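You operate a simulated robot arm through the tools that you are given. There is no shell and no other tool.

Carry out the task below with a simulated robot arm. There is one attempt and no reset: what you move stays moved.

JOB
Bake the green rack in the lower drawer as the yellow card says, then switch the oven off.
Fine: one bake, run until the cool lamp lights; the rack stays in the shut drawer, latch locked, dials left as set.

It is judged by the outcome, as a careful person would: the job done as asked, and still so three seconds after it is handed in. It fails if anything else is knocked over, pushed out of place, dropped, spilled or broken.

ROBOT AND FRAMES
A 7-joint arm with a fingered hand, fixed in place. Base frame: the origin is on the floor under the middle of its stand, x ahead of it, y to its left, z up. Lengths are in m, angles in degrees, forces in N, time in s.
It reaches about 1.089 m from its shoulder. Its first joint turns from -149.0 to 149.0 degrees. Payload 3.5 kg.
The TCP is the grasp point between the finger pads, 0.03 m short of the fingertips. In the tool frame z runs along the fingers and y along their closing line. The gripper opens to 0.104 m; its body begins 0.035 m behind the TCP. The gripper is a hand of 4 fingers: y runs from the thumb to the fingers, the wrist lies at [-0.015, -0.11, -0.186] in the tool frame, and closing takes about 1.5 s.
Orientation is told as [roll, pitch, yaw] about the base's x, y, z axes, in that order, counted from this pose: with the fingers straight down and the wrist toward the robot, the tool's x, y and z point along [0, 1, 0], [1, 0, 0] and [0, 0, -1] of the base frame.

CONTROLS
- The arm moves only by the tool drive_tool. Its argument "motion" is a list of rows, each a list of 2 entries, a list of its own where there are three numbers: the shift along the tool's x, y, z in m, then the turn, a rotation vector about the tool's x, y, z in degrees. In form: [[[dx, dy, dz], [rx, ry, rz]], ...]. A call has 1 to 20 rows; each row is the pose to reach, as a shift and turn from the pose commanded when the call began, along the tool's axes at that moment. "gripper" is the opening, from 0 (shut) to 1 (fully open), set as the call begins (left out, the last holds). Each row takes 0.2 s and may step no farther than 0.05 m and 8.6 degrees from the row before; otherwise, or with a gripper value out of range, the whole call is refused. A pose out of reach is approached as far as the arm can. The call stops where the force on the tool passes 50 N (or 10 N more than at its start, if that is more) or the arm is blocked; 0.2 s more then pass. Each finger travels about 0.045 m/s and halts on what it meets, pressing with about 31 N; the grip force reading is that of the motor and also rises with nothing between the fingers. The clock runs only during rows and for 0.2 s after the last one: add rows that repeat a pose to give the fingers time. The reply holds the time, the measured pose of the TCP, the force on the tool along the base axes, the opening and the grip force, in the units named above and with some noise, with the torque about the TCP (base axes, N m) and any sound that the robot's microphone picked up.
- Cameras (640 x 400 px; columns grow to the right, rows downward): "scene" is fixed at [0.4001, 0.6513, 1.6942]; the picture's right is [-0.85, -0.52, 0.00], its down [-0.39, 0.63, -0.67] and it looks along [0.35, -0.57, -0.74] (base axes); focal length 310 px, centre (320, 200). "wrist" rides on the gripper at [0.061, -0.092, -0.13] in the tool frame; the picture's right is [-0.81, 0.28, -0.52], its down [-0.53, -0.71, 0.46] and it looks along [-0.24, 0.64, 0.72] (tool axes); focal length 275 px, centre (320, 200). There is no depth. A picture from a camera that has moved, and an enlarged one, comes with that camera's place and axes in the base frame and with its lens.
- capture(camera): a new picture of that camera. No time passes.
- raise_lower(by): slides the trunk up (or, below 0, down) by that many m; the arm rides with it, the base frame stays. It gives what a move gives, with no picture.
- finger_targets(index, middle, ring, thumb_bend, thumb_turn): sets how far each is bent, from 0 (flat) to 1 (curled in); at 0.3 the hand is open as for a grip, at 0.7 the pads meet at the TCP. One left out holds its place. A second passes; each finger stops where it meets its share of the squeeze, and holds until it gets a number again. A gripper value or a shape takes the hand back. It gives what a move gives, with no picture; readings hold the bend of each and the force on the fingers (four entries, about 0 where the hand has none), thumb and palm. thumb_turn goes from beside the hand (0) to across from the fingers (1), as for a grip.
- hand_shape(shape): the hand has 4 fingers and takes this shape, open, in about a second: jaw (thumb against the fingers, like two jaws); tri (thumb and two fingers); tip (a fingertip pinch); poke (one finger out to press); point (the index stretched); flat (the hand flat); cup (the hand cupped); fist (a fist). The gripper value then closes the fingers along that shape, each until it touches; the sizes above hold for jaw. It gives what a move gives, with no picture.
- inspect(camera, box): a new picture of the part [left, top, right, bottom] of that camera's present view, enlarged. No time passes.
- job_done(): hands the job in; it is judged then, once.

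Nothing tells you positions but the pictures and the camera data. Unless the task says otherwise, let go and move clear before handing in.

The tools are called after "Call:" by a JSON object that holds its "name" and its "arguments". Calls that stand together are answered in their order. drive_tool: Moves the arm, as the interface text tells. Its arguments: {"type":"object","properties":{"motion":{"type":"array"},"gripper":{"type":"number"}},"required":["motion"]} The other tools are called the same way: raise_lower (by) moves the trunk up or down; hand_shape (shape) gives the hand a shape; finger_targets (index, middle, ring, thumb_bend, thumb_turn) moves the fingers one by one; capture (camera) takes a picture; inspect (camera, box) takes an enlarged picture of a part of a camera's view; job_done () hands the job in.

At the start:

```text
time_s: 0.0
position: [0.5423, -0.1606, 1.3013]
ee_rot: [0.0, -0.1, 0.1]
force: [-0.1, -0.1, -0.2]
wrist_torque: [0.01, 0.01, -0.01]
finger_gap: 0.1038
grasp_force: 0.0
shape: jaw
bend: [0.3, 0.3, 0.3, 0.3, 0.98]
finger forces: [0.0, 0.0, 0.1, 0.0, 0.1, 0.0]
trunk travel left (down, up): [-0.55, 0.16]
```

scene: 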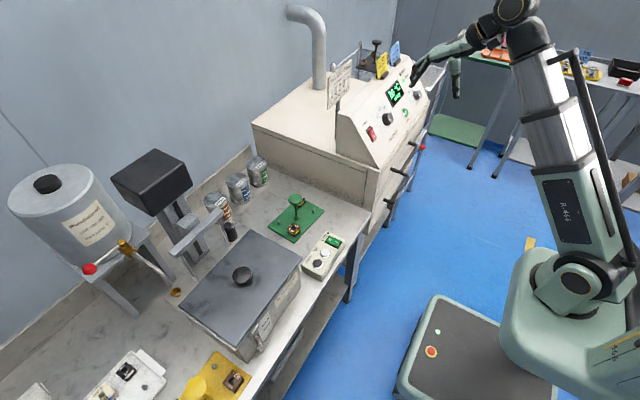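
wrist: 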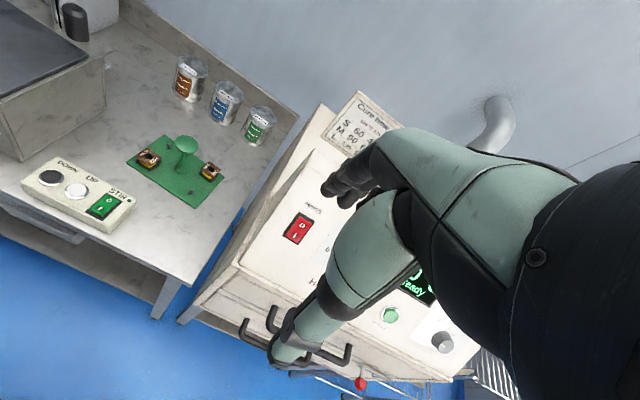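

I see an oven ahead-right with a sloped control panel, a bench with a green board/rack, a yellow card on top of the oven. I'll look closer at the details before moving.

Call:
{"name": "inspect", "arguments": {"camera": "scene", "box": [320, 20, 480, 120]}}

Call:
{"name": "inspect", "arguments": {"camera": "scene", "box": [320, 80, 480, 280]}}

Call:
{"name": "inspect", "arguments": {"camera": "scene", "box": [200, 150, 360, 290]}}

Call:
{"name": "inspect", "arguments": {"camera": "scene", "box": [460, 30, 640, 200]}}

Call:
{"name": "inspect", "arguments": {"camera": "wrist", "box": [220, 90, 480, 400]}}

```text
4.00 times, centred on (400, 70) of scene
camera zoom: at [0.4001, 0.6513, 1.6942], right [-0.85, -0.52, 0.0], down [-0.39, 0.63, -0.67], along [0.35, -0.57, -0.74], focal length 1242 px, centre (0, 720)
```

zoom: 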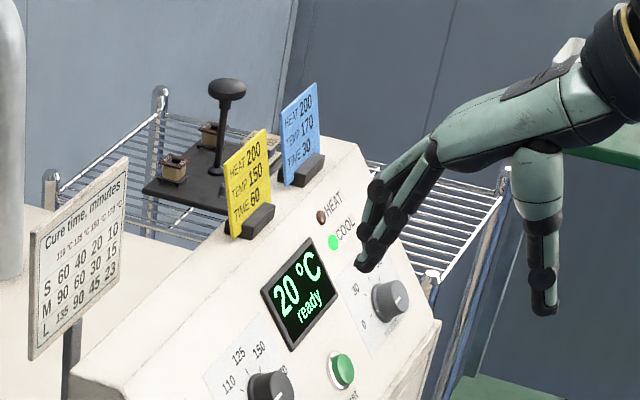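

```text
2.00 times, centred on (400, 180) of scene
camera zoom: at [0.4001, 0.6513, 1.6942], right [-0.85, -0.52, 0.0], down [-0.39, 0.63, -0.67], along [0.35, -0.57, -0.74], focal length 621 px, centre (160, 240)
```

zoom: 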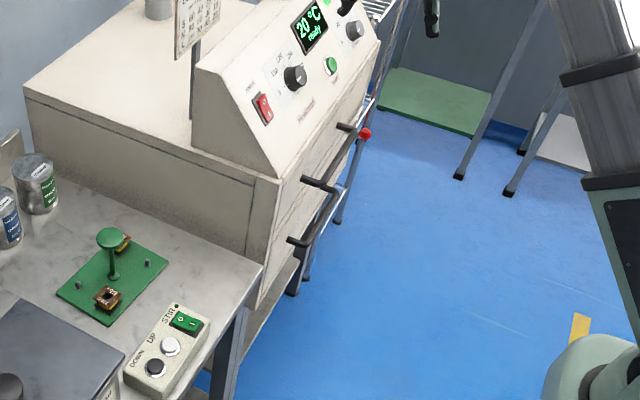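

```text
2.86 times, centred on (280, 220) of scene
camera zoom: at [0.4001, 0.6513, 1.6942], right [-0.85, -0.52, 0.0], down [-0.39, 0.63, -0.67], along [0.35, -0.57, -0.74], focal length 887 px, centre (434, 143)
```

zoom: 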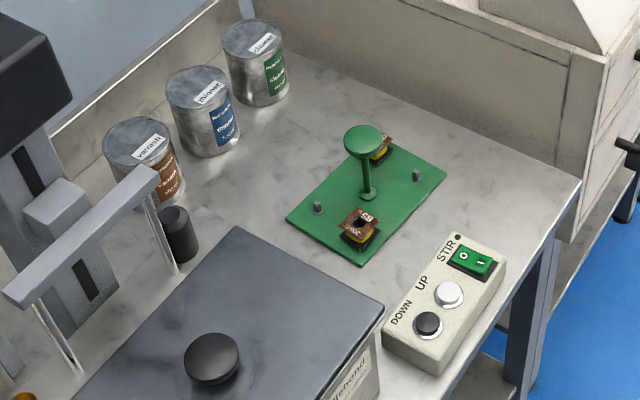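

```text
2.35 times, centred on (550, 115) of scene
camera zoom: at [0.4001, 0.6513, 1.6942], right [-0.85, -0.52, 0.0], down [-0.39, 0.63, -0.67], along [0.35, -0.57, -0.74], focal length 730 px, centre (-221, 400)
```

zoom: 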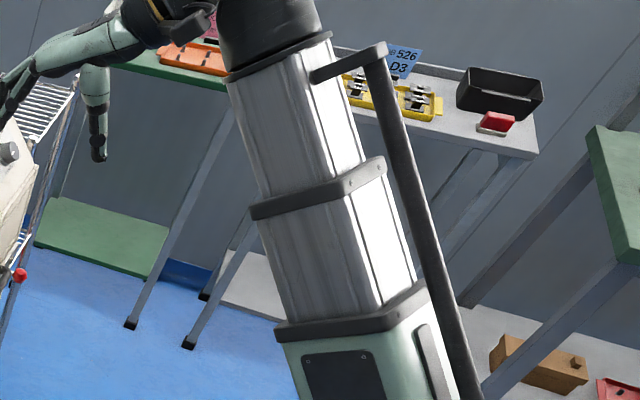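

```text
1.29 times, centred on (350, 245) of wrist
camera zoom: at [0.451, -0.0988, 1.4325], right [0.28, -0.81, 0.52], down [-0.71, -0.53, -0.46], along [0.64, -0.24, -0.72], focal length 355 px, centre (281, 142)
```

zoom: 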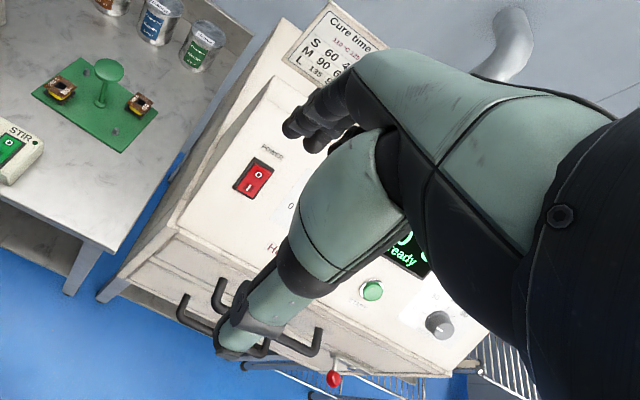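

I see the oven panel with a power rocker, two dials, a start button and a display, plus the handles on its front. I'll zoom further to read the card, dials and drawers before planning.

Call:
{"name": "inspect", "arguments": {"camera": "scene", "box": [370, 40, 410, 80]}}

Call:
{"name": "inspect", "arguments": {"camera": "scene", "box": [360, 75, 440, 145]}}

Call:
{"name": "inspect", "arguments": {"camera": "scene", "box": [370, 130, 440, 240]}}

Call:
{"name": "inspect", "arguments": {"camera": "scene", "box": [260, 185, 340, 250]}}

Call:
{"name": "inspect", "arguments": {"camera": "scene", "box": [310, 50, 370, 120]}}

Call:
{"name": "inspect", "arguments": {"camera": "wrist", "box": [100, 250, 480, 400]}}

Call:
{"name": "inspect", "arguments": {"camera": "wrist", "box": [120, 120, 240, 220]}}

```text
10.00 times, centred on (390, 60) of scene
camera zoom: at [0.4001, 0.6513, 1.6942], right [-0.85, -0.52, 0.0], down [-0.39, 0.63, -0.67], along [0.35, -0.57, -0.74], focal length 3104 px, centre (-380, 1600)
```

zoom: 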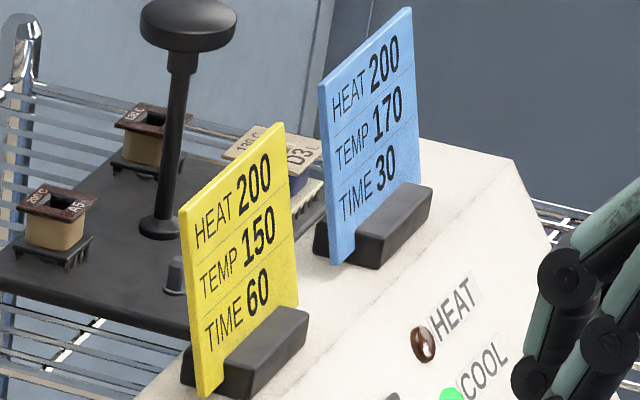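

```text
5.71 times, centred on (400, 110) of scene
camera zoom: at [0.4001, 0.6513, 1.6942], right [-0.85, -0.52, 0.0], down [-0.39, 0.63, -0.67], along [0.35, -0.57, -0.74], focal length 1774 px, centre (-137, 714)
```

zoom: 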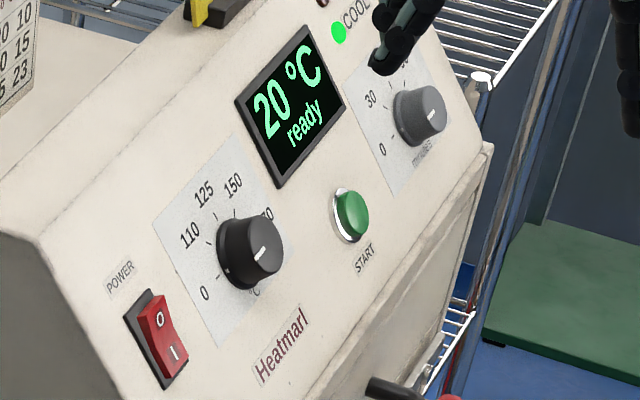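

```text
3.64 times, centred on (405, 185) of scene
camera zoom: at [0.4001, 0.6513, 1.6942], right [-0.85, -0.52, 0.0], down [-0.39, 0.63, -0.67], along [0.35, -0.57, -0.74], focal length 1129 px, centre (11, 254)
```

zoom: 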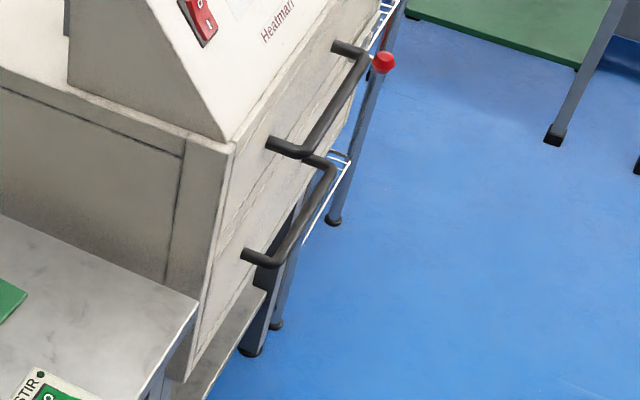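

```text
6.15 times, centred on (300, 218) of scene
camera zoom: at [0.4001, 0.6513, 1.6942], right [-0.85, -0.52, 0.0], down [-0.39, 0.63, -0.67], along [0.35, -0.57, -0.74], focal length 1910 px, centre (443, 92)
```

zoom: 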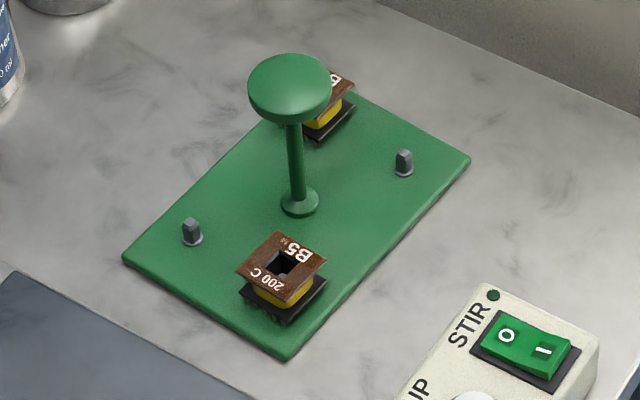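

```text
5.71 times, centred on (340, 85) of scene
camera zoom: at [0.4001, 0.6513, 1.6942], right [-0.85, -0.52, 0.0], down [-0.39, 0.63, -0.67], along [0.35, -0.57, -0.74], focal length 1774 px, centre (206, 857)
```

zoom: 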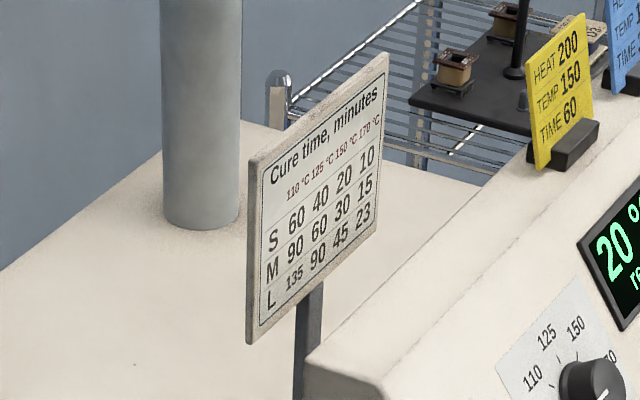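

```text
1.68 times, centred on (290, 325) of wrist
camera zoom: at [0.451, -0.0988, 1.4325], right [0.28, -0.81, 0.52], down [-0.71, -0.53, -0.46], along [0.64, -0.24, -0.72], focal length 464 px, centre (370, -10)
```

zoom: 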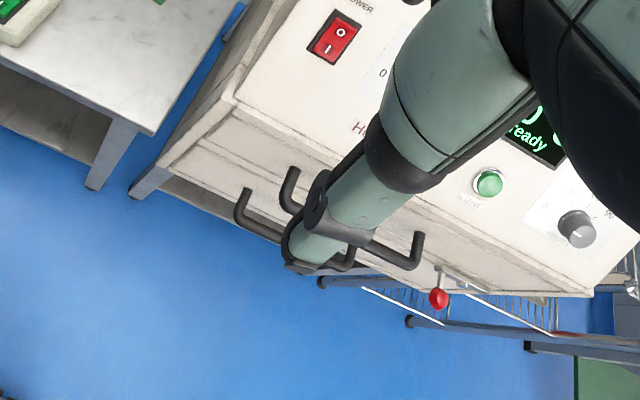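

```text
4.00 times, centred on (180, 170) of wrist
camera zoom: at [0.451, -0.0988, 1.4325], right [0.28, -0.81, 0.52], down [-0.71, -0.53, -0.46], along [0.64, -0.24, -0.72], focal length 1101 px, centre (880, 320)
```

zoom: 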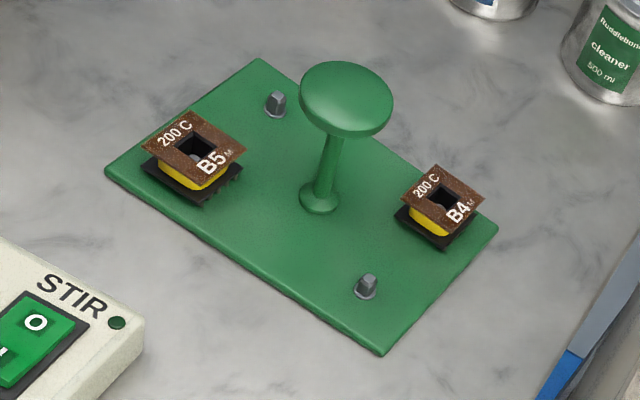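

The yellow card reads HEAT 200 / TEMP 150 / TIME 60, the display shows "20 °C ready", and the green rack (coils B4, B5) sits on the bench at about (0.86, 0.07, 0.77). I'll pull the hand back so the panel and oven front can be seen clearly.

Call:
{"name": "drive_tool", "arguments": {"motion": [[[0, -0.04, 0], [0, 0, 0]], [[0, -0.08, 0], [0, 0, 0]], [[0, -0.12, 0], [0, 0, 0]], [[0, -0.16, 0], [0, 0, 0]], [[0, -0.2, 0], [0, 0, 0]]]}}

Call:
{"name": "capture", "arguments": {"camera": "scene"}}

Call:
{"name": "capture", "arguments": {"camera": "wrist"}}

```text
time_s: 1.2
position: [0.4, -0.2083, 1.2428]
ee_rot: [-0.1, 0.0, 0.0]
force: [-0.3, 0.8, 0.4]
wrist_torque: [0.0, 0.01, 0.03]
finger_gap: 0.1038
grasp_force: 0.0
shape: jaw
bend: [0.3, 0.3, 0.3, 0.3, 0.98]
finger forces: [0.0, 0.0, 0.0, 0.0, 0.0, 0.1]
out of reach, approached as far as the arm can: row 2, 3, 4, 5
trunk travel left (down, up): [-0.55, 0.16]
```

```text
taken
```

scene: 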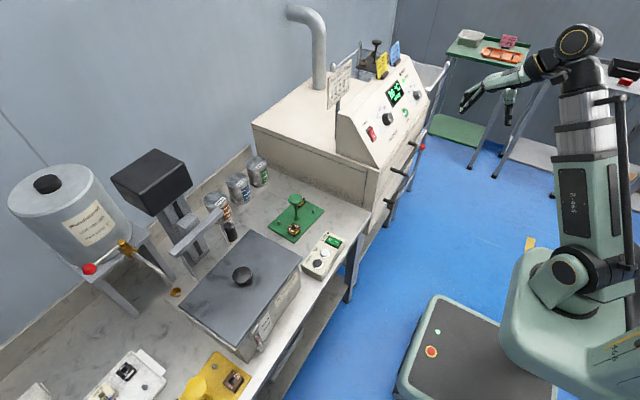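

```text
taken
camera wrist: at [0.3087, -0.1451, 1.3736], right [0.28, -0.81, 0.52], down [-0.71, -0.53, -0.46], along [0.64, -0.24, -0.72], focal length 275 px, centre (320, 200)
```

wrist: 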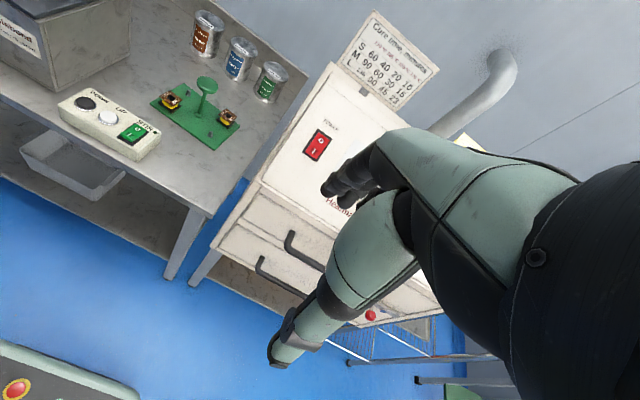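

The hand moved back only partly (too close to the body), but the panel is now visible. I'll zoom on the panel, dials, latch and shelf.

Call:
{"name": "inspect", "arguments": {"camera": "scene", "box": [355, 65, 435, 145]}}

Call:
{"name": "inspect", "arguments": {"camera": "scene", "box": [395, 65, 435, 105]}}

Call:
{"name": "inspect", "arguments": {"camera": "scene", "box": [395, 130, 435, 170]}}

Call:
{"name": "inspect", "arguments": {"camera": "wrist", "box": [180, 180, 480, 380]}}

```text
5.00 times, centred on (395, 105) of scene
camera zoom: at [0.4001, 0.6513, 1.6942], right [-0.85, -0.52, 0.0], down [-0.39, 0.63, -0.67], along [0.35, -0.57, -0.74], focal length 1552 px, centre (-55, 675)
```

zoom: 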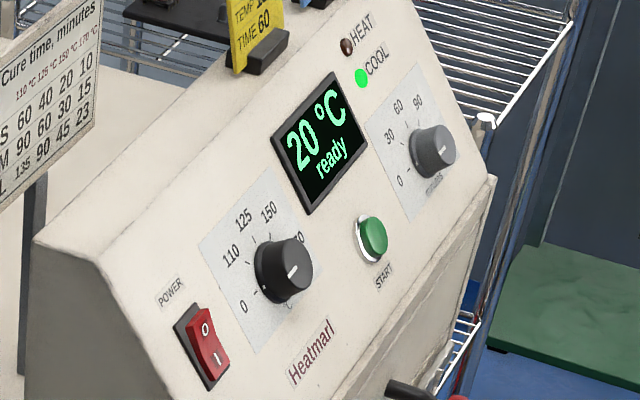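

```text
10.00 times, centred on (415, 85) of scene
camera zoom: at [0.4001, 0.6513, 1.6942], right [-0.85, -0.52, 0.0], down [-0.39, 0.63, -0.67], along [0.35, -0.57, -0.74], focal length 3104 px, centre (-630, 1350)
```

zoom: 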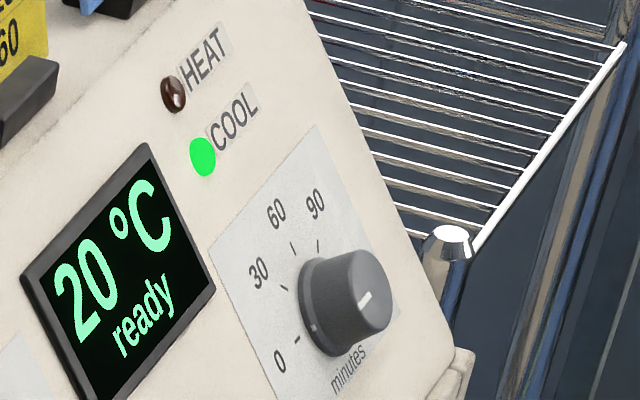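

```text
10.00 times, centred on (415, 150) of scene
camera zoom: at [0.4001, 0.6513, 1.6942], right [-0.85, -0.52, 0.0], down [-0.39, 0.63, -0.67], along [0.35, -0.57, -0.74], focal length 3104 px, centre (-630, 700)
```

zoom: 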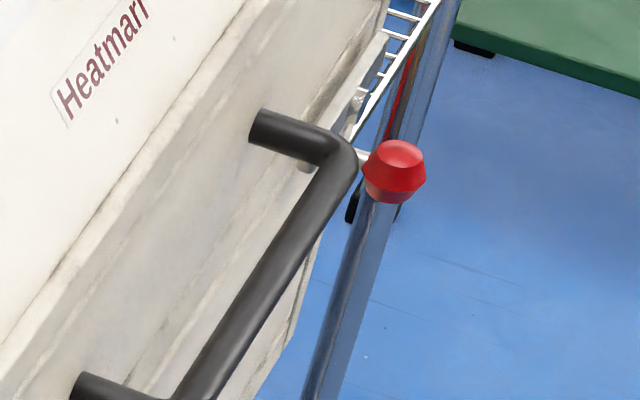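

```text
2.00 times, centred on (330, 280) of wrist
camera zoom: at [0.3087, -0.1451, 1.3736], right [0.28, -0.81, 0.52], down [-0.71, -0.53, -0.46], along [0.64, -0.24, -0.72], focal length 551 px, centre (300, 40)
```

zoom: 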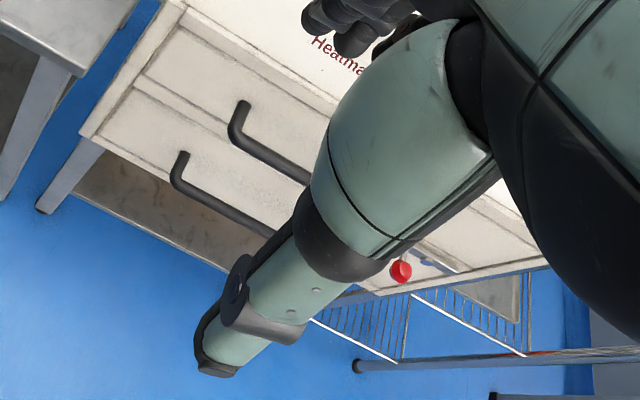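

The oven stands about 0.6–0.65 m ahead with two drawers and a red-knobbed latch; dials run 0/110/125/150/170 °C and 0/30/60/90 min. I'll lower the trunk and turn the hand to view the oven front from closer.

Call:
{"name": "raise_lower", "arguments": {"by": -0.2}}

Call:
{"name": "drive_tool", "arguments": {"motion": [[[-0.04, 0, 0], [0, 0, 0]], [[-0.08, 0, 0], [0, 0, 0]], [[-0.12, 0, 0], [0, 0, 0]], [[-0.16, 0, 0], [0, 0, 0]], [[-0.2, 0, 0], [0, 0, 0]], [[-0.24, 0, 0], [0, 0, 0]], [[-0.28, 0, 0], [0, 0, 0]]]}}

```text
time_s: 3.4
position: [0.3997, -0.2061, 1.0434]
ee_rot: [-0.1, 0.0, 0.0]
force: [0.6, 0.3, -0.3]
wrist_torque: [-0.03, 0.0, 0.01]
finger_gap: 0.1039
grasp_force: 0.1
shape: jaw
bend: [0.3, 0.3, 0.3, 0.3, 0.98]
finger forces: [0.0, 0.1, 0.0, 0.0, 0.0, 0.0]
trunk travel left (down, up): [-0.35, 0.36]
```

```text
time_s: 5.0
position: [0.4001, -0.4862, 1.0442]
ee_rot: [-0.1, 0.1, 0.0]
force: [-0.2, -0.4, 0.4]
wrist_torque: [0.03, 0.01, -0.02]
finger_gap: 0.1036
grasp_force: 0.1
shape: jaw
bend: [0.3, 0.3, 0.3, 0.3, 0.98]
finger forces: [0.0, 0.0, 0.0, 0.0, 0.1, 0.0]
trunk travel left (down, up): [-0.35, 0.36]
```

The hand is clear at (0.40, -0.49, 1.04). Now I'll tilt the hand upward so the wrist camera looks at the oven front.

Call:
{"name": "drive_tool", "arguments": {"motion": [[[0, 0, 0], [-8, 0, 0]], [[0, 0, 0], [-16, 0, 0]], [[0, 0, 0], [-24, 0, 0]], [[0, 0, 0], [-32, 0, 0]], [[0, 0, 0], [-40, 0, 0]]]}}

Call:
{"name": "capture", "arguments": {"camera": "wrist"}}

Call:
{"name": "capture", "arguments": {"camera": "scene"}}

```text
time_s: 6.2
position: [0.4003, -0.4867, 1.0421]
ee_rot: [0.0, -40.1, 0.1]
force: [0.3, -0.9, -0.3]
wrist_torque: [-0.01, -0.01, 0.01]
finger_gap: 0.1039
grasp_force: 0.2
shape: jaw
bend: [0.3, 0.3, 0.3, 0.3, 0.98]
finger forces: [0.1, 0.1, 0.1, 0.0, 0.0, 0.1]
trunk travel left (down, up): [-0.35, 0.36]
```

```text
taken
camera wrist: at [0.2463, -0.4249, 1.0844], right [-0.12, -0.81, 0.57], down [-0.25, -0.53, -0.81], along [0.96, -0.24, -0.14], focal length 275 px, centre (320, 200)
```

wrist: 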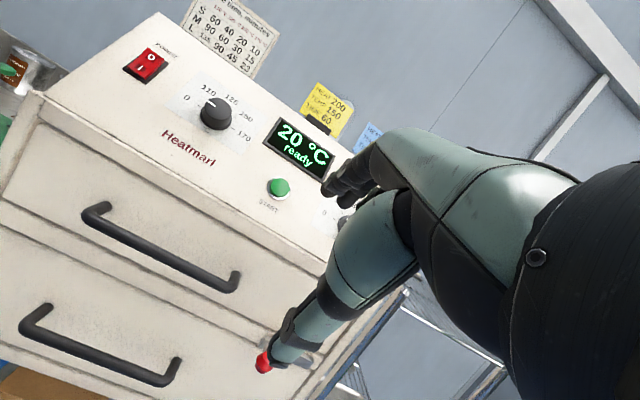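

```text
taken
```

scene: 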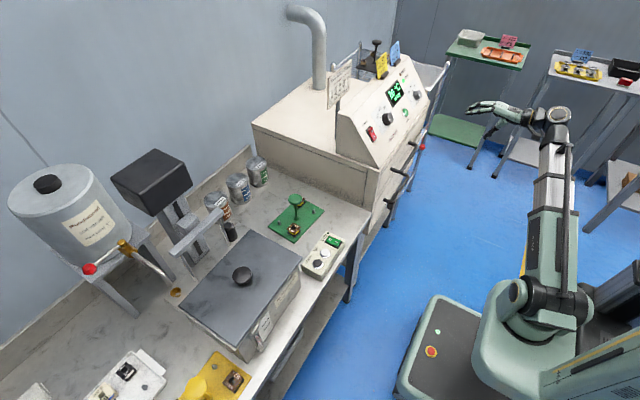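

I can see the oven front now: two drawers with bar handles and a red-knobbed latch lower right. I'll zoom for dial positions and shift further right to see the latch and timer.

Call:
{"name": "inspect", "arguments": {"camera": "wrist", "box": [100, 30, 360, 230]}}

Call:
{"name": "drive_tool", "arguments": {"motion": [[[-0.04, 0, 0], [0, 0, 0]], [[-0.08, 0, 0], [0, 0, 0]], [[-0.12, 0, 0], [0, 0, 0]], [[-0.16, 0, 0], [0, 0, 0]], [[-0.2, 0, 0], [0, 0, 0]], [[-0.24, 0, 0], [0, 0, 0]]]}}

Call:
{"name": "capture", "arguments": {"camera": "wrist"}}

```text
2.00 times, centred on (230, 130) of wrist
camera zoom: at [0.2463, -0.4249, 1.0844], right [-0.12, -0.81, 0.57], down [-0.25, -0.53, -0.81], along [0.96, -0.24, -0.14], focal length 551 px, centre (500, 340)
```

zoom: 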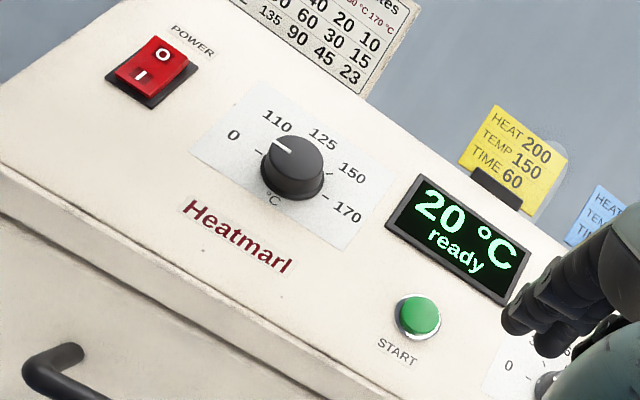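

```text
time_s: 7.6
position: [0.402, -0.7278, 1.0417]
ee_rot: [-0.1, -40.0, 0.0]
force: [0.6, 0.5, 0.0]
wrist_torque: [-0.02, 0.03, 0.02]
finger_gap: 0.1036
grasp_force: 0.1
shape: jaw
bend: [0.3, 0.3, 0.3, 0.3, 0.98]
finger forces: [0.0, 0.0, 0.0, 0.0, 0.0, 0.0]
trunk travel left (down, up): [-0.35, 0.36]
```

```text
taken
camera wrist: at [0.2477, -0.6659, 1.0834], right [-0.12, -0.81, 0.57], down [-0.25, -0.53, -0.81], along [0.96, -0.24, -0.14], focal length 275 px, centre (320, 200)
```

wrist: 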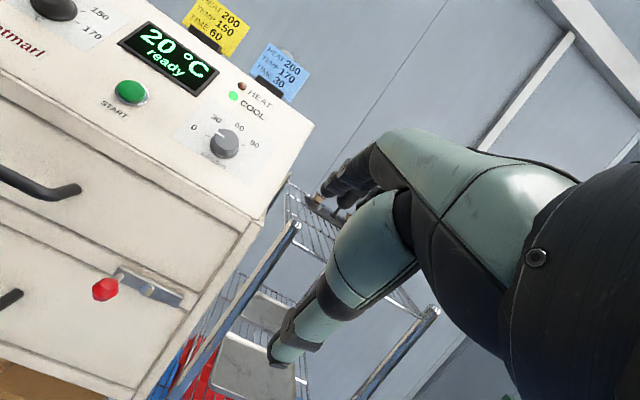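

Call:
{"name": "inspect", "arguments": {"camera": "wrist", "box": [60, 220, 240, 340]}}

Call:
{"name": "inspect", "arguments": {"camera": "wrist", "box": [160, 70, 320, 180]}}

Call:
{"name": "inspect", "arguments": {"camera": "wrist", "box": [0, 0, 320, 200]}}

Call:
{"name": "inspect", "arguments": {"camera": "wrist", "box": [0, 200, 320, 400]}}

```text
3.33 times, centred on (150, 280) of wrist
camera zoom: at [0.2477, -0.6659, 1.0834], right [-0.12, -0.81, 0.57], down [-0.25, -0.53, -0.81], along [0.96, -0.24, -0.14], focal length 918 px, centre (887, -67)
```

zoom: 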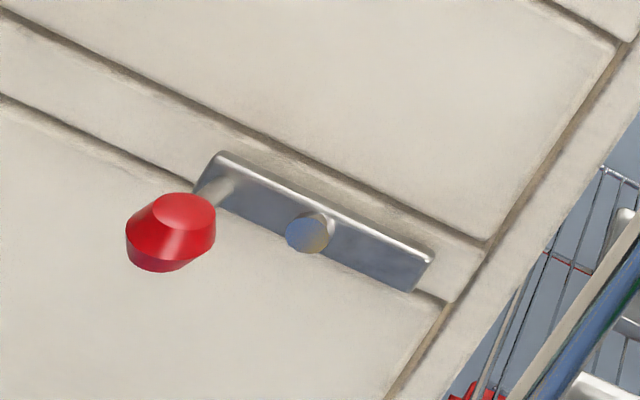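

```text
3.64 times, centred on (240, 125) of wrist
camera zoom: at [0.2477, -0.6659, 1.0834], right [-0.12, -0.81, 0.57], down [-0.25, -0.53, -0.81], along [0.96, -0.24, -0.14], focal length 1001 px, centre (611, 473)
```

zoom: 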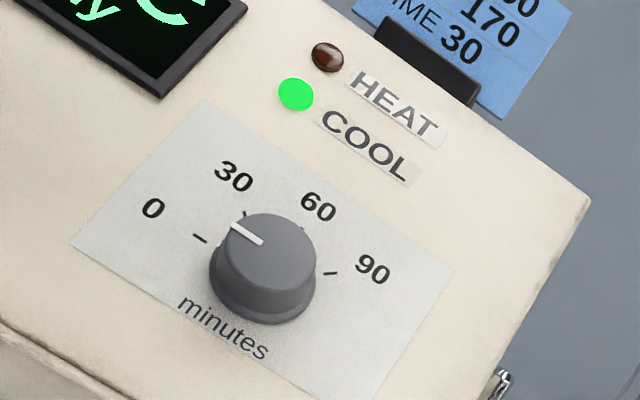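

```text
2.00 times, centred on (160, 100) of wrist
camera zoom: at [0.2477, -0.6659, 1.0834], right [-0.12, -0.81, 0.57], down [-0.25, -0.53, -0.81], along [0.96, -0.24, -0.14], focal length 551 px, centre (640, 400)
```

zoom: 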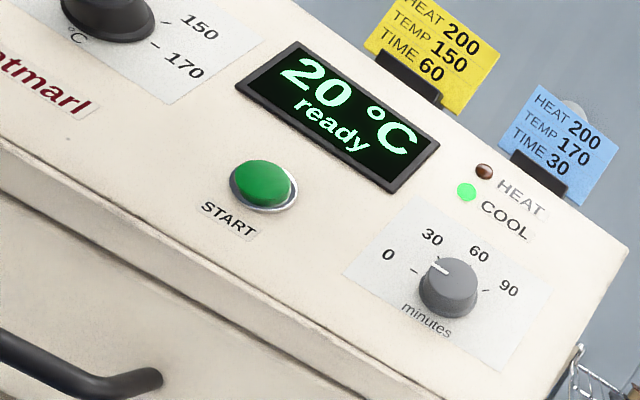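

```text
2.00 times, centred on (160, 300) of wrist
camera zoom: at [0.2477, -0.6659, 1.0834], right [-0.12, -0.81, 0.57], down [-0.25, -0.53, -0.81], along [0.96, -0.24, -0.14], focal length 551 px, centre (640, 0)
```

zoom: 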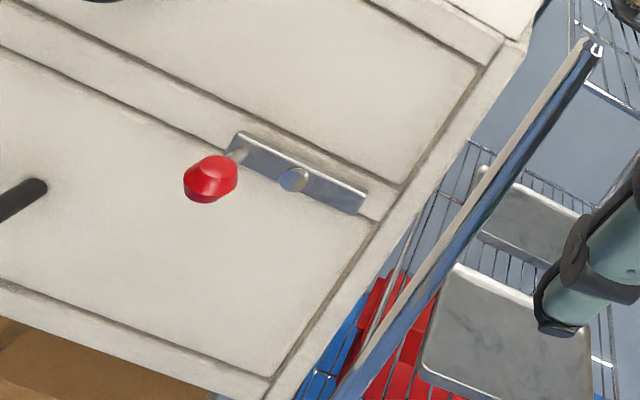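

The latch bar (red knob at left end) lies horizontally along the rail between the drawers at about y -0.63, z 0.76, so it looks unlocked; both dials point at 0. Next I'll bring the hand in front of the lower handle (about x 0.62, y -0.385, z 0.67), raising the trunk so the arm can fold as it pulls.

Call:
{"name": "drive_tool", "arguments": {"motion": [[[0.04, -0.016, 0.022], [-2, 0, 0]], [[0.08, -0.032, 0.044], [-4, 0, 0]], [[0.12, -0.048, 0.066], [-6, 0, 0]], [[0.16, -0.064, 0.088], [-8, 0, 0]], [[0.2, -0.08, 0.11], [-10, 0, 0]], [[0.24, -0.096, 0.132], [-12, 0, 0]], [[0.28, -0.112, 0.154], [-14, 0, 0]], [[0.32, -0.128, 0.176], [-17, 0, 0]], [[0.343, -0.142, 0.197], [-20, 0, 0]]], "gripper": 0.6}}

Call:
{"name": "capture", "arguments": {"camera": "wrist"}}

Call:
{"name": "capture", "arguments": {"camera": "scene"}}

```text
time_s: 9.6
position: [0.4185, -0.3833, 0.801]
ee_rot: [0.0, -60.0, 0.0]
force: [0.5, 0.4, 0.5]
wrist_torque: [0.01, 0.03, 0.0]
finger_gap: 0.063
grasp_force: 0.0
shape: jaw
bend: [0.29, 0.41, 0.37, 0.64, 1.0]
finger forces: [0.0, 0.1, 0.0, 0.0, 0.0, 0.0]
trunk travel left (down, up): [-0.35, 0.36]
```

```text
taken
camera wrist: at [0.2593, -0.3214, 0.7873], right [-0.31, -0.81, 0.5], down [0.04, -0.53, -0.85], along [0.95, -0.24, 0.2], focal length 275 px, centre (320, 200)
```

wrist: 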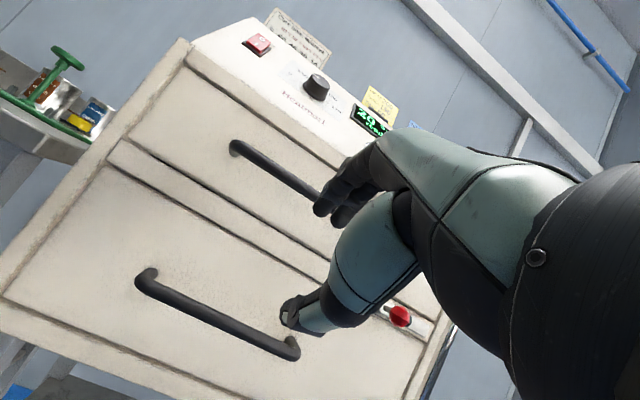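

```text
taken
```

scene: 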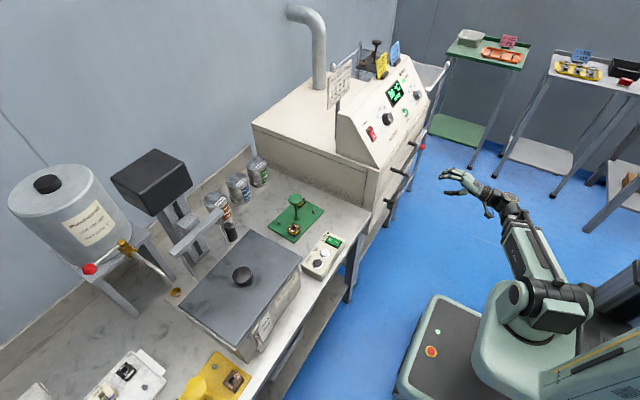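

The view confirms the lower handle bar at about (0.62, -0.28…-0.49, 0.668) and I'm nearly on its approach line. I'll advance along the tool axis most of the way, then check.

Call:
{"name": "drive_tool", "arguments": {"motion": [[[0, -0.008, 0.03], [0, 0, 0]], [[0, -0.016, 0.07], [0, 0, 0]], [[0, -0.016, 0.11], [0, 0, 0]], [[0, -0.016, 0.15], [0, 0, 0]]]}}

Call:
{"name": "capture", "arguments": {"camera": "wrist"}}

Call:
{"name": "inspect", "arguments": {"camera": "scene", "box": [360, 110, 500, 220]}}

```text
time_s: 10.6
position: [0.5406, -0.3839, 0.7109]
ee_rot: [0.0, -60.0, -0.1]
force: [0.7, -0.7, -0.5]
wrist_torque: [0.02, 0.01, -0.05]
finger_gap: 0.0626
grasp_force: 0.0
shape: jaw
bend: [0.29, 0.41, 0.37, 0.64, 1.0]
finger forces: [0.0, 0.0, 0.0, 0.0, 0.1, 0.0]
trunk travel left (down, up): [-0.35, 0.36]
```

```text
taken
camera wrist: at [0.3808, -0.3216, 0.6974], right [-0.31, -0.81, 0.5], down [0.04, -0.53, -0.85], along [0.95, -0.24, 0.2], focal length 275 px, centre (320, 200)
```

wrist: 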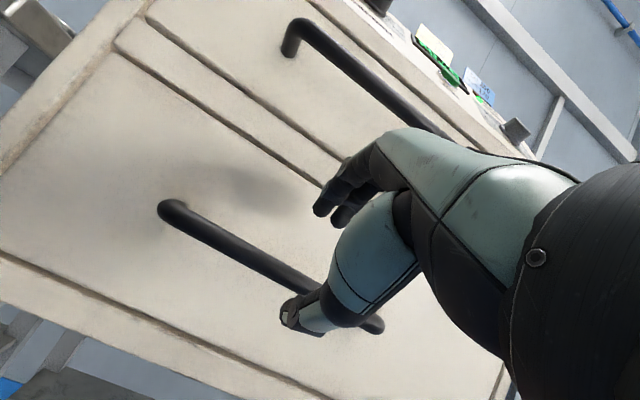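

```text
3.64 times, centred on (430, 165) of scene
camera zoom: at [0.4001, 0.6513, 1.6942], right [-0.85, -0.52, 0.0], down [-0.39, 0.63, -0.67], along [0.35, -0.57, -0.74], focal length 1129 px, centre (-80, 327)
```

zoom: 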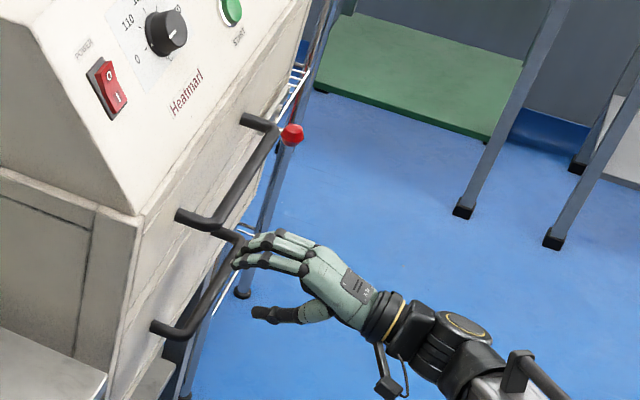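

The bar lies between the fingers (above) and thumb (below). I'll advance the last few centimetres and check again.

Call:
{"name": "drive_tool", "arguments": {"motion": [[[0, 0, 0.03], [0, 0, 0]], [[0, 0, 0.055], [0, 0, 0]]]}}

Call:
{"name": "capture", "arguments": {"camera": "wrist"}}

Call:
{"name": "inspect", "arguments": {"camera": "scene", "box": [360, 130, 480, 220]}}

```text
time_s: 11.2
position: [0.5878, -0.3823, 0.6838]
ee_rot: [0.0, -60.0, 0.0]
force: [-0.6, -0.4, 1.0]
wrist_torque: [-0.01, 0.0, 0.02]
finger_gap: 0.0627
grasp_force: 0.0
shape: jaw
bend: [0.29, 0.41, 0.37, 0.64, 1.0]
finger forces: [0.1, 0.0, 0.1, 0.0, 0.1, 0.0]
trunk travel left (down, up): [-0.35, 0.36]
```

```text
taken
camera wrist: at [0.4289, -0.3216, 0.6705], right [-0.31, -0.81, 0.5], down [0.04, -0.53, -0.85], along [0.95, -0.24, 0.2], focal length 275 px, centre (320, 200)
```

wrist: 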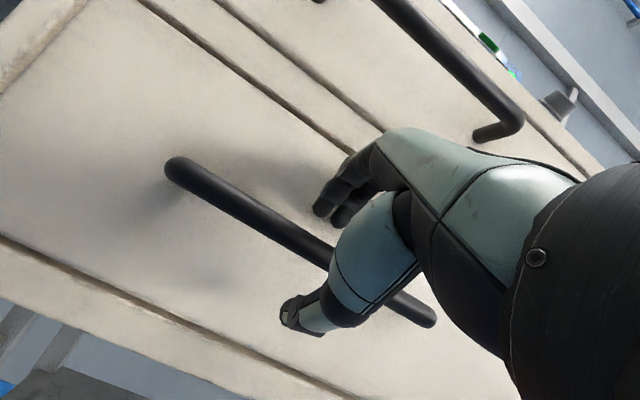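

```text
4.44 times, centred on (420, 175) of scene
camera zoom: at [0.4001, 0.6513, 1.6942], right [-0.85, -0.52, 0.0], down [-0.39, 0.63, -0.67], along [0.35, -0.57, -0.74], focal length 1380 px, centre (-124, 311)
```

zoom: 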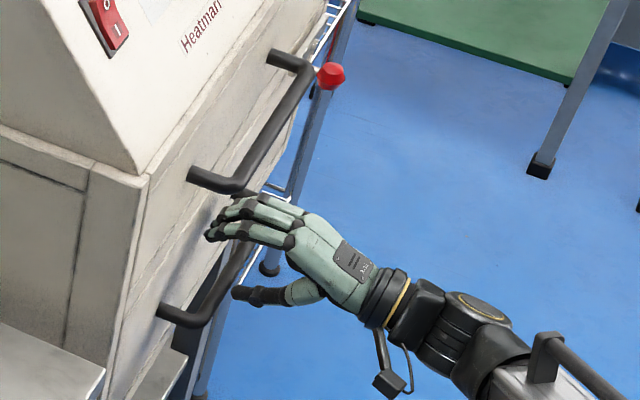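

The bar is about 2 cm ahead of the grasp point, centred between fingers and thumb. I'll advance 1 cm more and close on it.

Call:
{"name": "drive_tool", "arguments": {"motion": [[[0, 0.002, 0.012], [0, 0, 0]]]}}

Call:
{"name": "drive_tool", "arguments": {"motion": [[[0, 0, 0], [0, 0, 0]], [[0, 0, 0], [0, 0, 0]], [[0, 0, 0], [0, 0, 0]], [[0, 0, 0], [0, 0, 0]], [[0, 0, 0], [0, 0, 0]], [[0, 0, 0], [0, 0, 0]], [[0, 0, 0], [0, 0, 0]]], "gripper": 0.0}}

Call:
{"name": "capture", "arguments": {"camera": "wrist"}}

```text
time_s: 11.6
position: [0.5973, -0.3837, 0.6813]
ee_rot: [-0.1, -60.3, -0.2]
force: [-22.4, 0.7, 7.0]
wrist_torque: [0.06, -0.72, 0.07]
finger_gap: 0.0588
grasp_force: 0.0
shape: jaw
bend: [0.75, 0.41, 0.37, 0.64, 1.0]
finger forces: [14.9, 7.1, 0.2, 0.0, 0.1, 0.1]
trunk travel left (down, up): [-0.35, 0.36]
```

```text
time_s: 12.9
position: [0.5967, -0.3847, 0.6742]
ee_rot: [-0.2, -59.2, 0.0]
force: [-28.6, 2.5, -35.1]
wrist_torque: [-0.01, 0.1, 0.03]
finger_gap: 0.002
grasp_force: 31.1
shape: jaw
bend: [0.75, 0.75, 0.62, 0.47, 1.0]
finger forces: [0.1, 0.0, 0.0, 0.0, 43.7, 0.1]
trunk travel left (down, up): [-0.35, 0.36]
stopped in row 6: the force on the tool passed its limit at 51 N (the readings are from after the stop); the commanded pose is now the measured one
```

```text
taken
camera wrist: at [0.4383, -0.3222, 0.6617], right [-0.31, -0.81, 0.5], down [0.02, -0.53, -0.85], along [0.95, -0.25, 0.18], focal length 275 px, centre (320, 200)
```

wrist: 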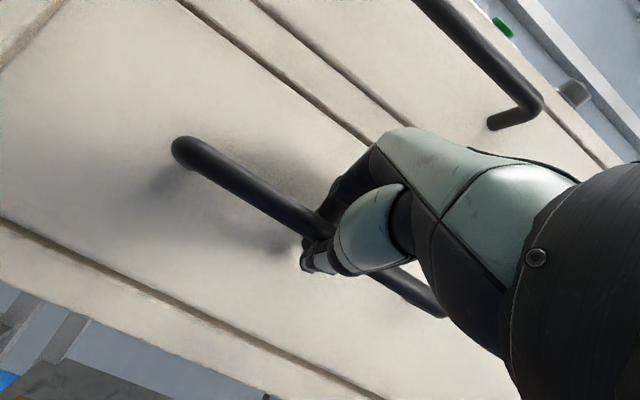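

Fingers have closed over the bar with the thumb pressing from beneath, pushing the tool down and back. I'll ease the hand slightly down/back to balance the grip, then read forces.

Call:
{"name": "drive_tool", "arguments": {"motion": [[[0, -0.004, 0], [0, 0, 0]], [[0, -0.008, 0], [0, 0, 0]]]}}

Call:
{"name": "inspect", "arguments": {"camera": "wrist", "box": [240, 120, 460, 340]}}

Call:
{"name": "inspect", "arguments": {"camera": "scene", "box": [360, 130, 460, 220]}}

```text
time_s: 13.5
position: [0.5957, -0.3831, 0.6697]
ee_rot: [0.0, -59.6, 0.0]
force: [-10.6, 1.6, -22.5]
wrist_torque: [0.02, 0.03, 0.02]
finger_gap: 0.0024
grasp_force: 30.7
shape: jaw
bend: [0.75, 0.75, 0.62, 0.46, 1.0]
finger forces: [2.3, 0.1, 0.0, 0.0, 26.7, 0.0]
trunk travel left (down, up): [-0.35, 0.36]
```

```text
1.82 times, centred on (350, 230) of wrist
camera zoom: at [0.4364, -0.3222, 0.6571], right [-0.31, -0.81, 0.5], down [0.03, -0.53, -0.85], along [0.95, -0.24, 0.19], focal length 500 px, centre (266, 146)
```

zoom: 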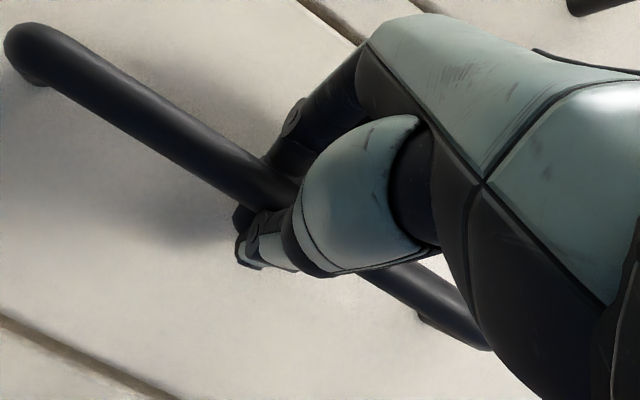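

```text
4.44 times, centred on (410, 175) of scene
camera zoom: at [0.4001, 0.6513, 1.6942], right [-0.85, -0.52, 0.0], down [-0.39, 0.63, -0.67], along [0.35, -0.57, -0.74], focal length 1380 px, centre (-80, 311)
```

zoom: 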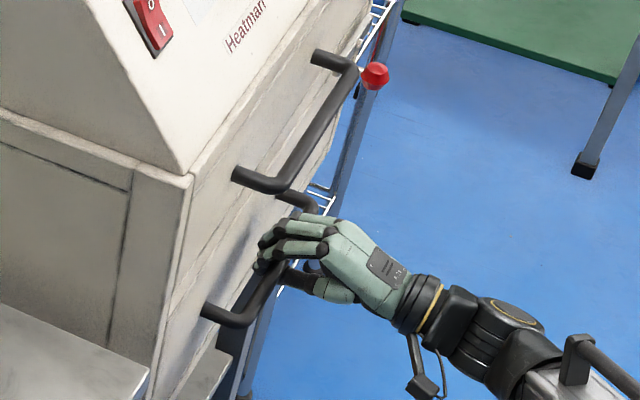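

The fingers are hooked behind the bar with the thumb under it. Now I'll pull the drawer straight out (−x) a little and watch the force.

Call:
{"name": "drive_tool", "arguments": {"motion": [[[0, -0.005, -0.0087], [0, 0, 0]], [[0, -0.01, -0.0173], [0, 0, 0]], [[0, -0.015, -0.026], [0, 0, 0]], [[0, -0.02, -0.0346], [0, 0, 0]], [[0, -0.025, -0.0433], [0, 0, 0]], [[0, -0.03, -0.052], [0, 0, 0]]]}}

Call:
{"name": "capture", "arguments": {"camera": "wrist"}}

Call:
{"name": "capture", "arguments": {"camera": "scene"}}

```text
time_s: 14.9
position: [0.5341, -0.3838, 0.6696]
ee_rot: [0.0, -59.4, -0.1]
force: [0.4, 2.1, -27.5]
wrist_torque: [0.0, 0.05, -0.04]
finger_gap: 0.0024
grasp_force: 31.0
shape: jaw
bend: [0.75, 0.75, 0.62, 0.46, 1.0]
finger forces: [3.5, 0.0, 0.0, 0.1, 23.1, 0.1]
trunk travel left (down, up): [-0.35, 0.36]
```

```text
taken
camera wrist: at [0.3761, -0.3223, 0.657], right [-0.31, -0.81, 0.5], down [0.03, -0.53, -0.85], along [0.95, -0.24, 0.19], focal length 275 px, centre (320, 200)
```

wrist: 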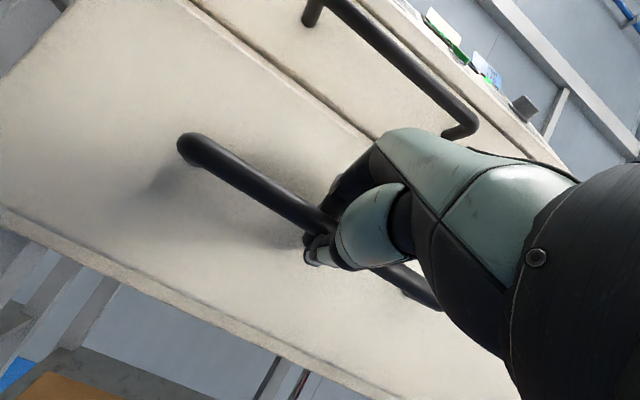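

```text
taken
```

scene: 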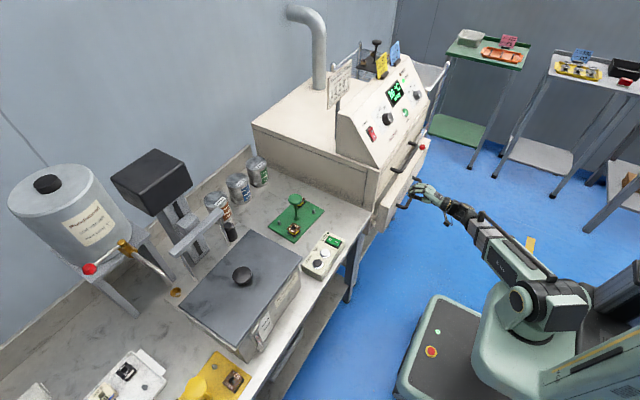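

The drawer slides freely with almost no pull force. I'll keep pulling in small steps, watching for reach limits.

Call:
{"name": "drive_tool", "arguments": {"motion": [[[0, -0.0075, -0.013], [0, 0, 0]], [[0, -0.015, -0.026], [0, 0, 0]], [[0, -0.0225, -0.039], [0, 0, 0]], [[0, -0.03, -0.052], [0, 0, 0]], [[0, -0.0375, -0.065], [0, 0, 0]], [[0, -0.045, -0.078], [0, 0, 0]]]}}

Call:
{"name": "capture", "arguments": {"camera": "scene"}}

```text
time_s: 16.3
position: [0.4459, -0.3843, 0.6695]
ee_rot: [0.0, -59.5, 0.0]
force: [-0.1, 0.5, -30.8]
wrist_torque: [-0.02, 0.1, 0.01]
finger_gap: 0.0028
grasp_force: 30.8
shape: jaw
bend: [0.75, 0.75, 0.62, 0.46, 1.0]
finger forces: [3.4, 0.0, 0.0, 0.0, 23.2, 0.0]
trunk travel left (down, up): [-0.35, 0.36]
```

```text
taken
```

scene: 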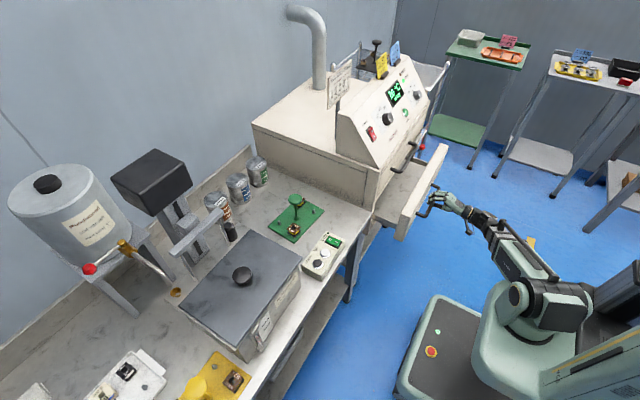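

The drawer is out by about 0.15 m with no obstruction. I'll pull another 0.08 m.

Call:
{"name": "drive_tool", "arguments": {"motion": [[[0, -0.0075, -0.013], [0, 0, 0]], [[0, -0.015, -0.026], [0, 0, 0]], [[0, -0.0225, -0.039], [0, 0, 0]], [[0, -0.03, -0.052], [0, 0, 0]], [[0, -0.0375, -0.065], [0, 0, 0]]]}}

Call:
{"name": "inspect", "arguments": {"camera": "scene", "box": [340, 90, 480, 250]}}

```text
time_s: 17.5
position: [0.3694, -0.3834, 0.6702]
ee_rot: [0.0, -59.4, 0.0]
force: [-0.2, 0.9, -33.8]
wrist_torque: [-0.01, 0.12, 0.02]
finger_gap: 0.0027
grasp_force: 30.9
shape: jaw
bend: [0.75, 0.75, 0.62, 0.45, 1.0]
finger forces: [2.9, 0.0, 0.0, 0.1, 40.9, 0.0]
trunk travel left (down, up): [-0.35, 0.36]
```

```text
2.50 times, centred on (410, 170) of scene
camera zoom: at [0.4001, 0.6513, 1.6942], right [-0.85, -0.52, 0.0], down [-0.39, 0.63, -0.67], along [0.35, -0.57, -0.74], focal length 776 px, centre (95, 275)
```

zoom: 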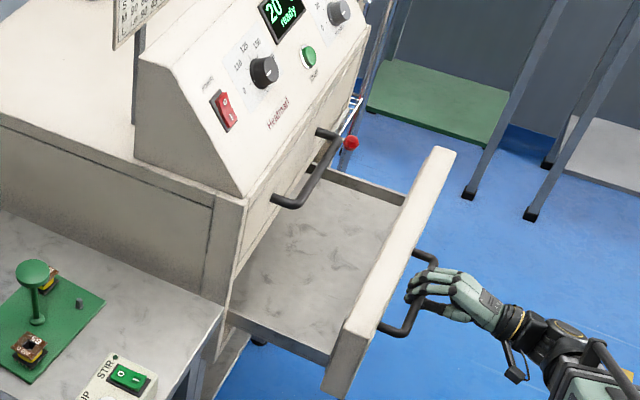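

The lower drawer is open about 0.23 m and empty inside. I'll release the handle and back the hand away.

Call:
{"name": "drive_tool", "arguments": {"motion": [[[0, 0, 0], [0, 0, 0]], [[0, 0, 0], [0, 0, 0]], [[0, 0, 0], [0, 0, 0]], [[0, 0, 0], [0, 0, 0]], [[0, 0, 0], [0, 0, 0]]], "gripper": 0.6}}

Call:
{"name": "capture", "arguments": {"camera": "wrist"}}

Call:
{"name": "inspect", "arguments": {"camera": "scene", "box": [340, 90, 480, 250]}}

```text
time_s: 18.7
position: [0.3695, -0.3841, 0.6709]
ee_rot: [-0.2, -59.6, 0.0]
force: [-1.8, 0.5, 0.8]
wrist_torque: [0.02, -0.09, 0.07]
finger_gap: 0.0617
grasp_force: 0.2
shape: jaw
bend: [0.74, 0.41, 0.37, 0.65, 1.0]
finger forces: [2.3, 0.0, 0.0, 0.1, 0.0, 0.1]
trunk travel left (down, up): [-0.35, 0.36]
```

```text
taken
camera wrist: at [0.21, -0.3221, 0.6597], right [-0.31, -0.81, 0.5], down [0.03, -0.53, -0.84], along [0.95, -0.24, 0.19], focal length 275 px, centre (320, 200)
```

wrist: 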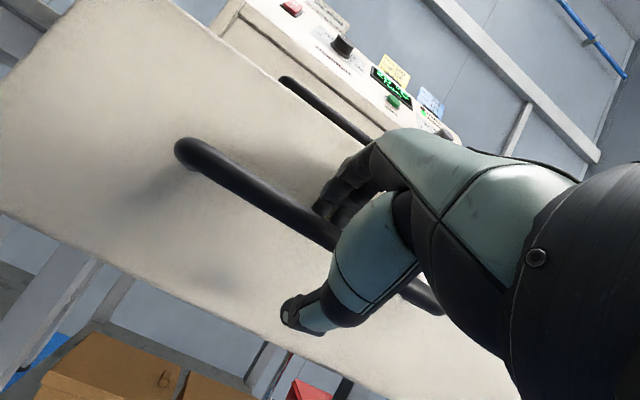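

```text
2.50 times, centred on (410, 170) of scene
camera zoom: at [0.4001, 0.6513, 1.6942], right [-0.85, -0.52, 0.0], down [-0.39, 0.63, -0.67], along [0.35, -0.57, -0.74], focal length 776 px, centre (95, 275)
```

zoom: 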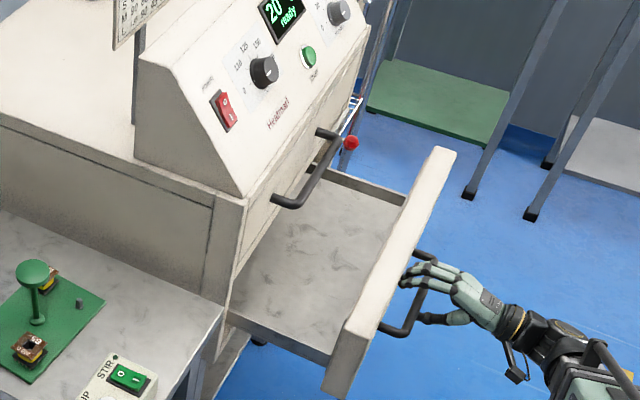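

The grip is open. I'll back out along the tool axis, keeping clear of the bar.

Call:
{"name": "drive_tool", "arguments": {"motion": [[[0, 0, -0.02], [0, 0, 0]], [[0, 0, -0.05], [0, 0, 0]], [[0, 0, -0.09], [0, 0, 0]]]}}

Call:
{"name": "inspect", "arguments": {"camera": "scene", "box": [340, 90, 480, 250]}}

```text
time_s: 19.5
position: [0.2915, -0.3848, 0.7168]
ee_rot: [-0.1, -59.6, 0.0]
force: [0.0, -0.1, 0.1]
wrist_torque: [-0.01, 0.05, -0.01]
finger_gap: 0.0618
grasp_force: 0.0
shape: jaw
bend: [0.29, 0.41, 0.37, 0.65, 1.0]
finger forces: [0.1, 0.1, 0.0, 0.1, 0.1, 0.0]
trunk travel left (down, up): [-0.35, 0.36]
```

```text
2.50 times, centred on (410, 170) of scene
camera zoom: at [0.4001, 0.6513, 1.6942], right [-0.85, -0.52, 0.0], down [-0.39, 0.63, -0.67], along [0.35, -0.57, -0.74], focal length 776 px, centre (95, 275)
```

zoom: 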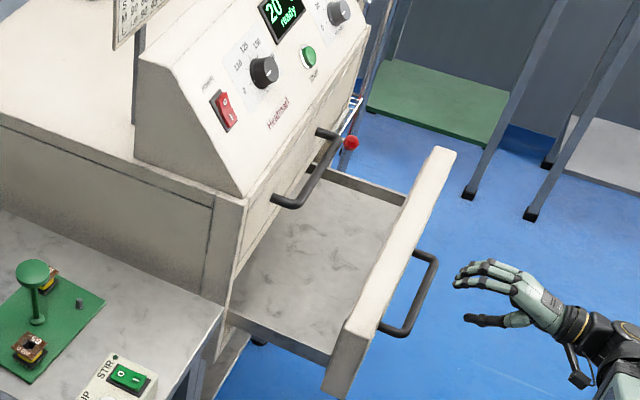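

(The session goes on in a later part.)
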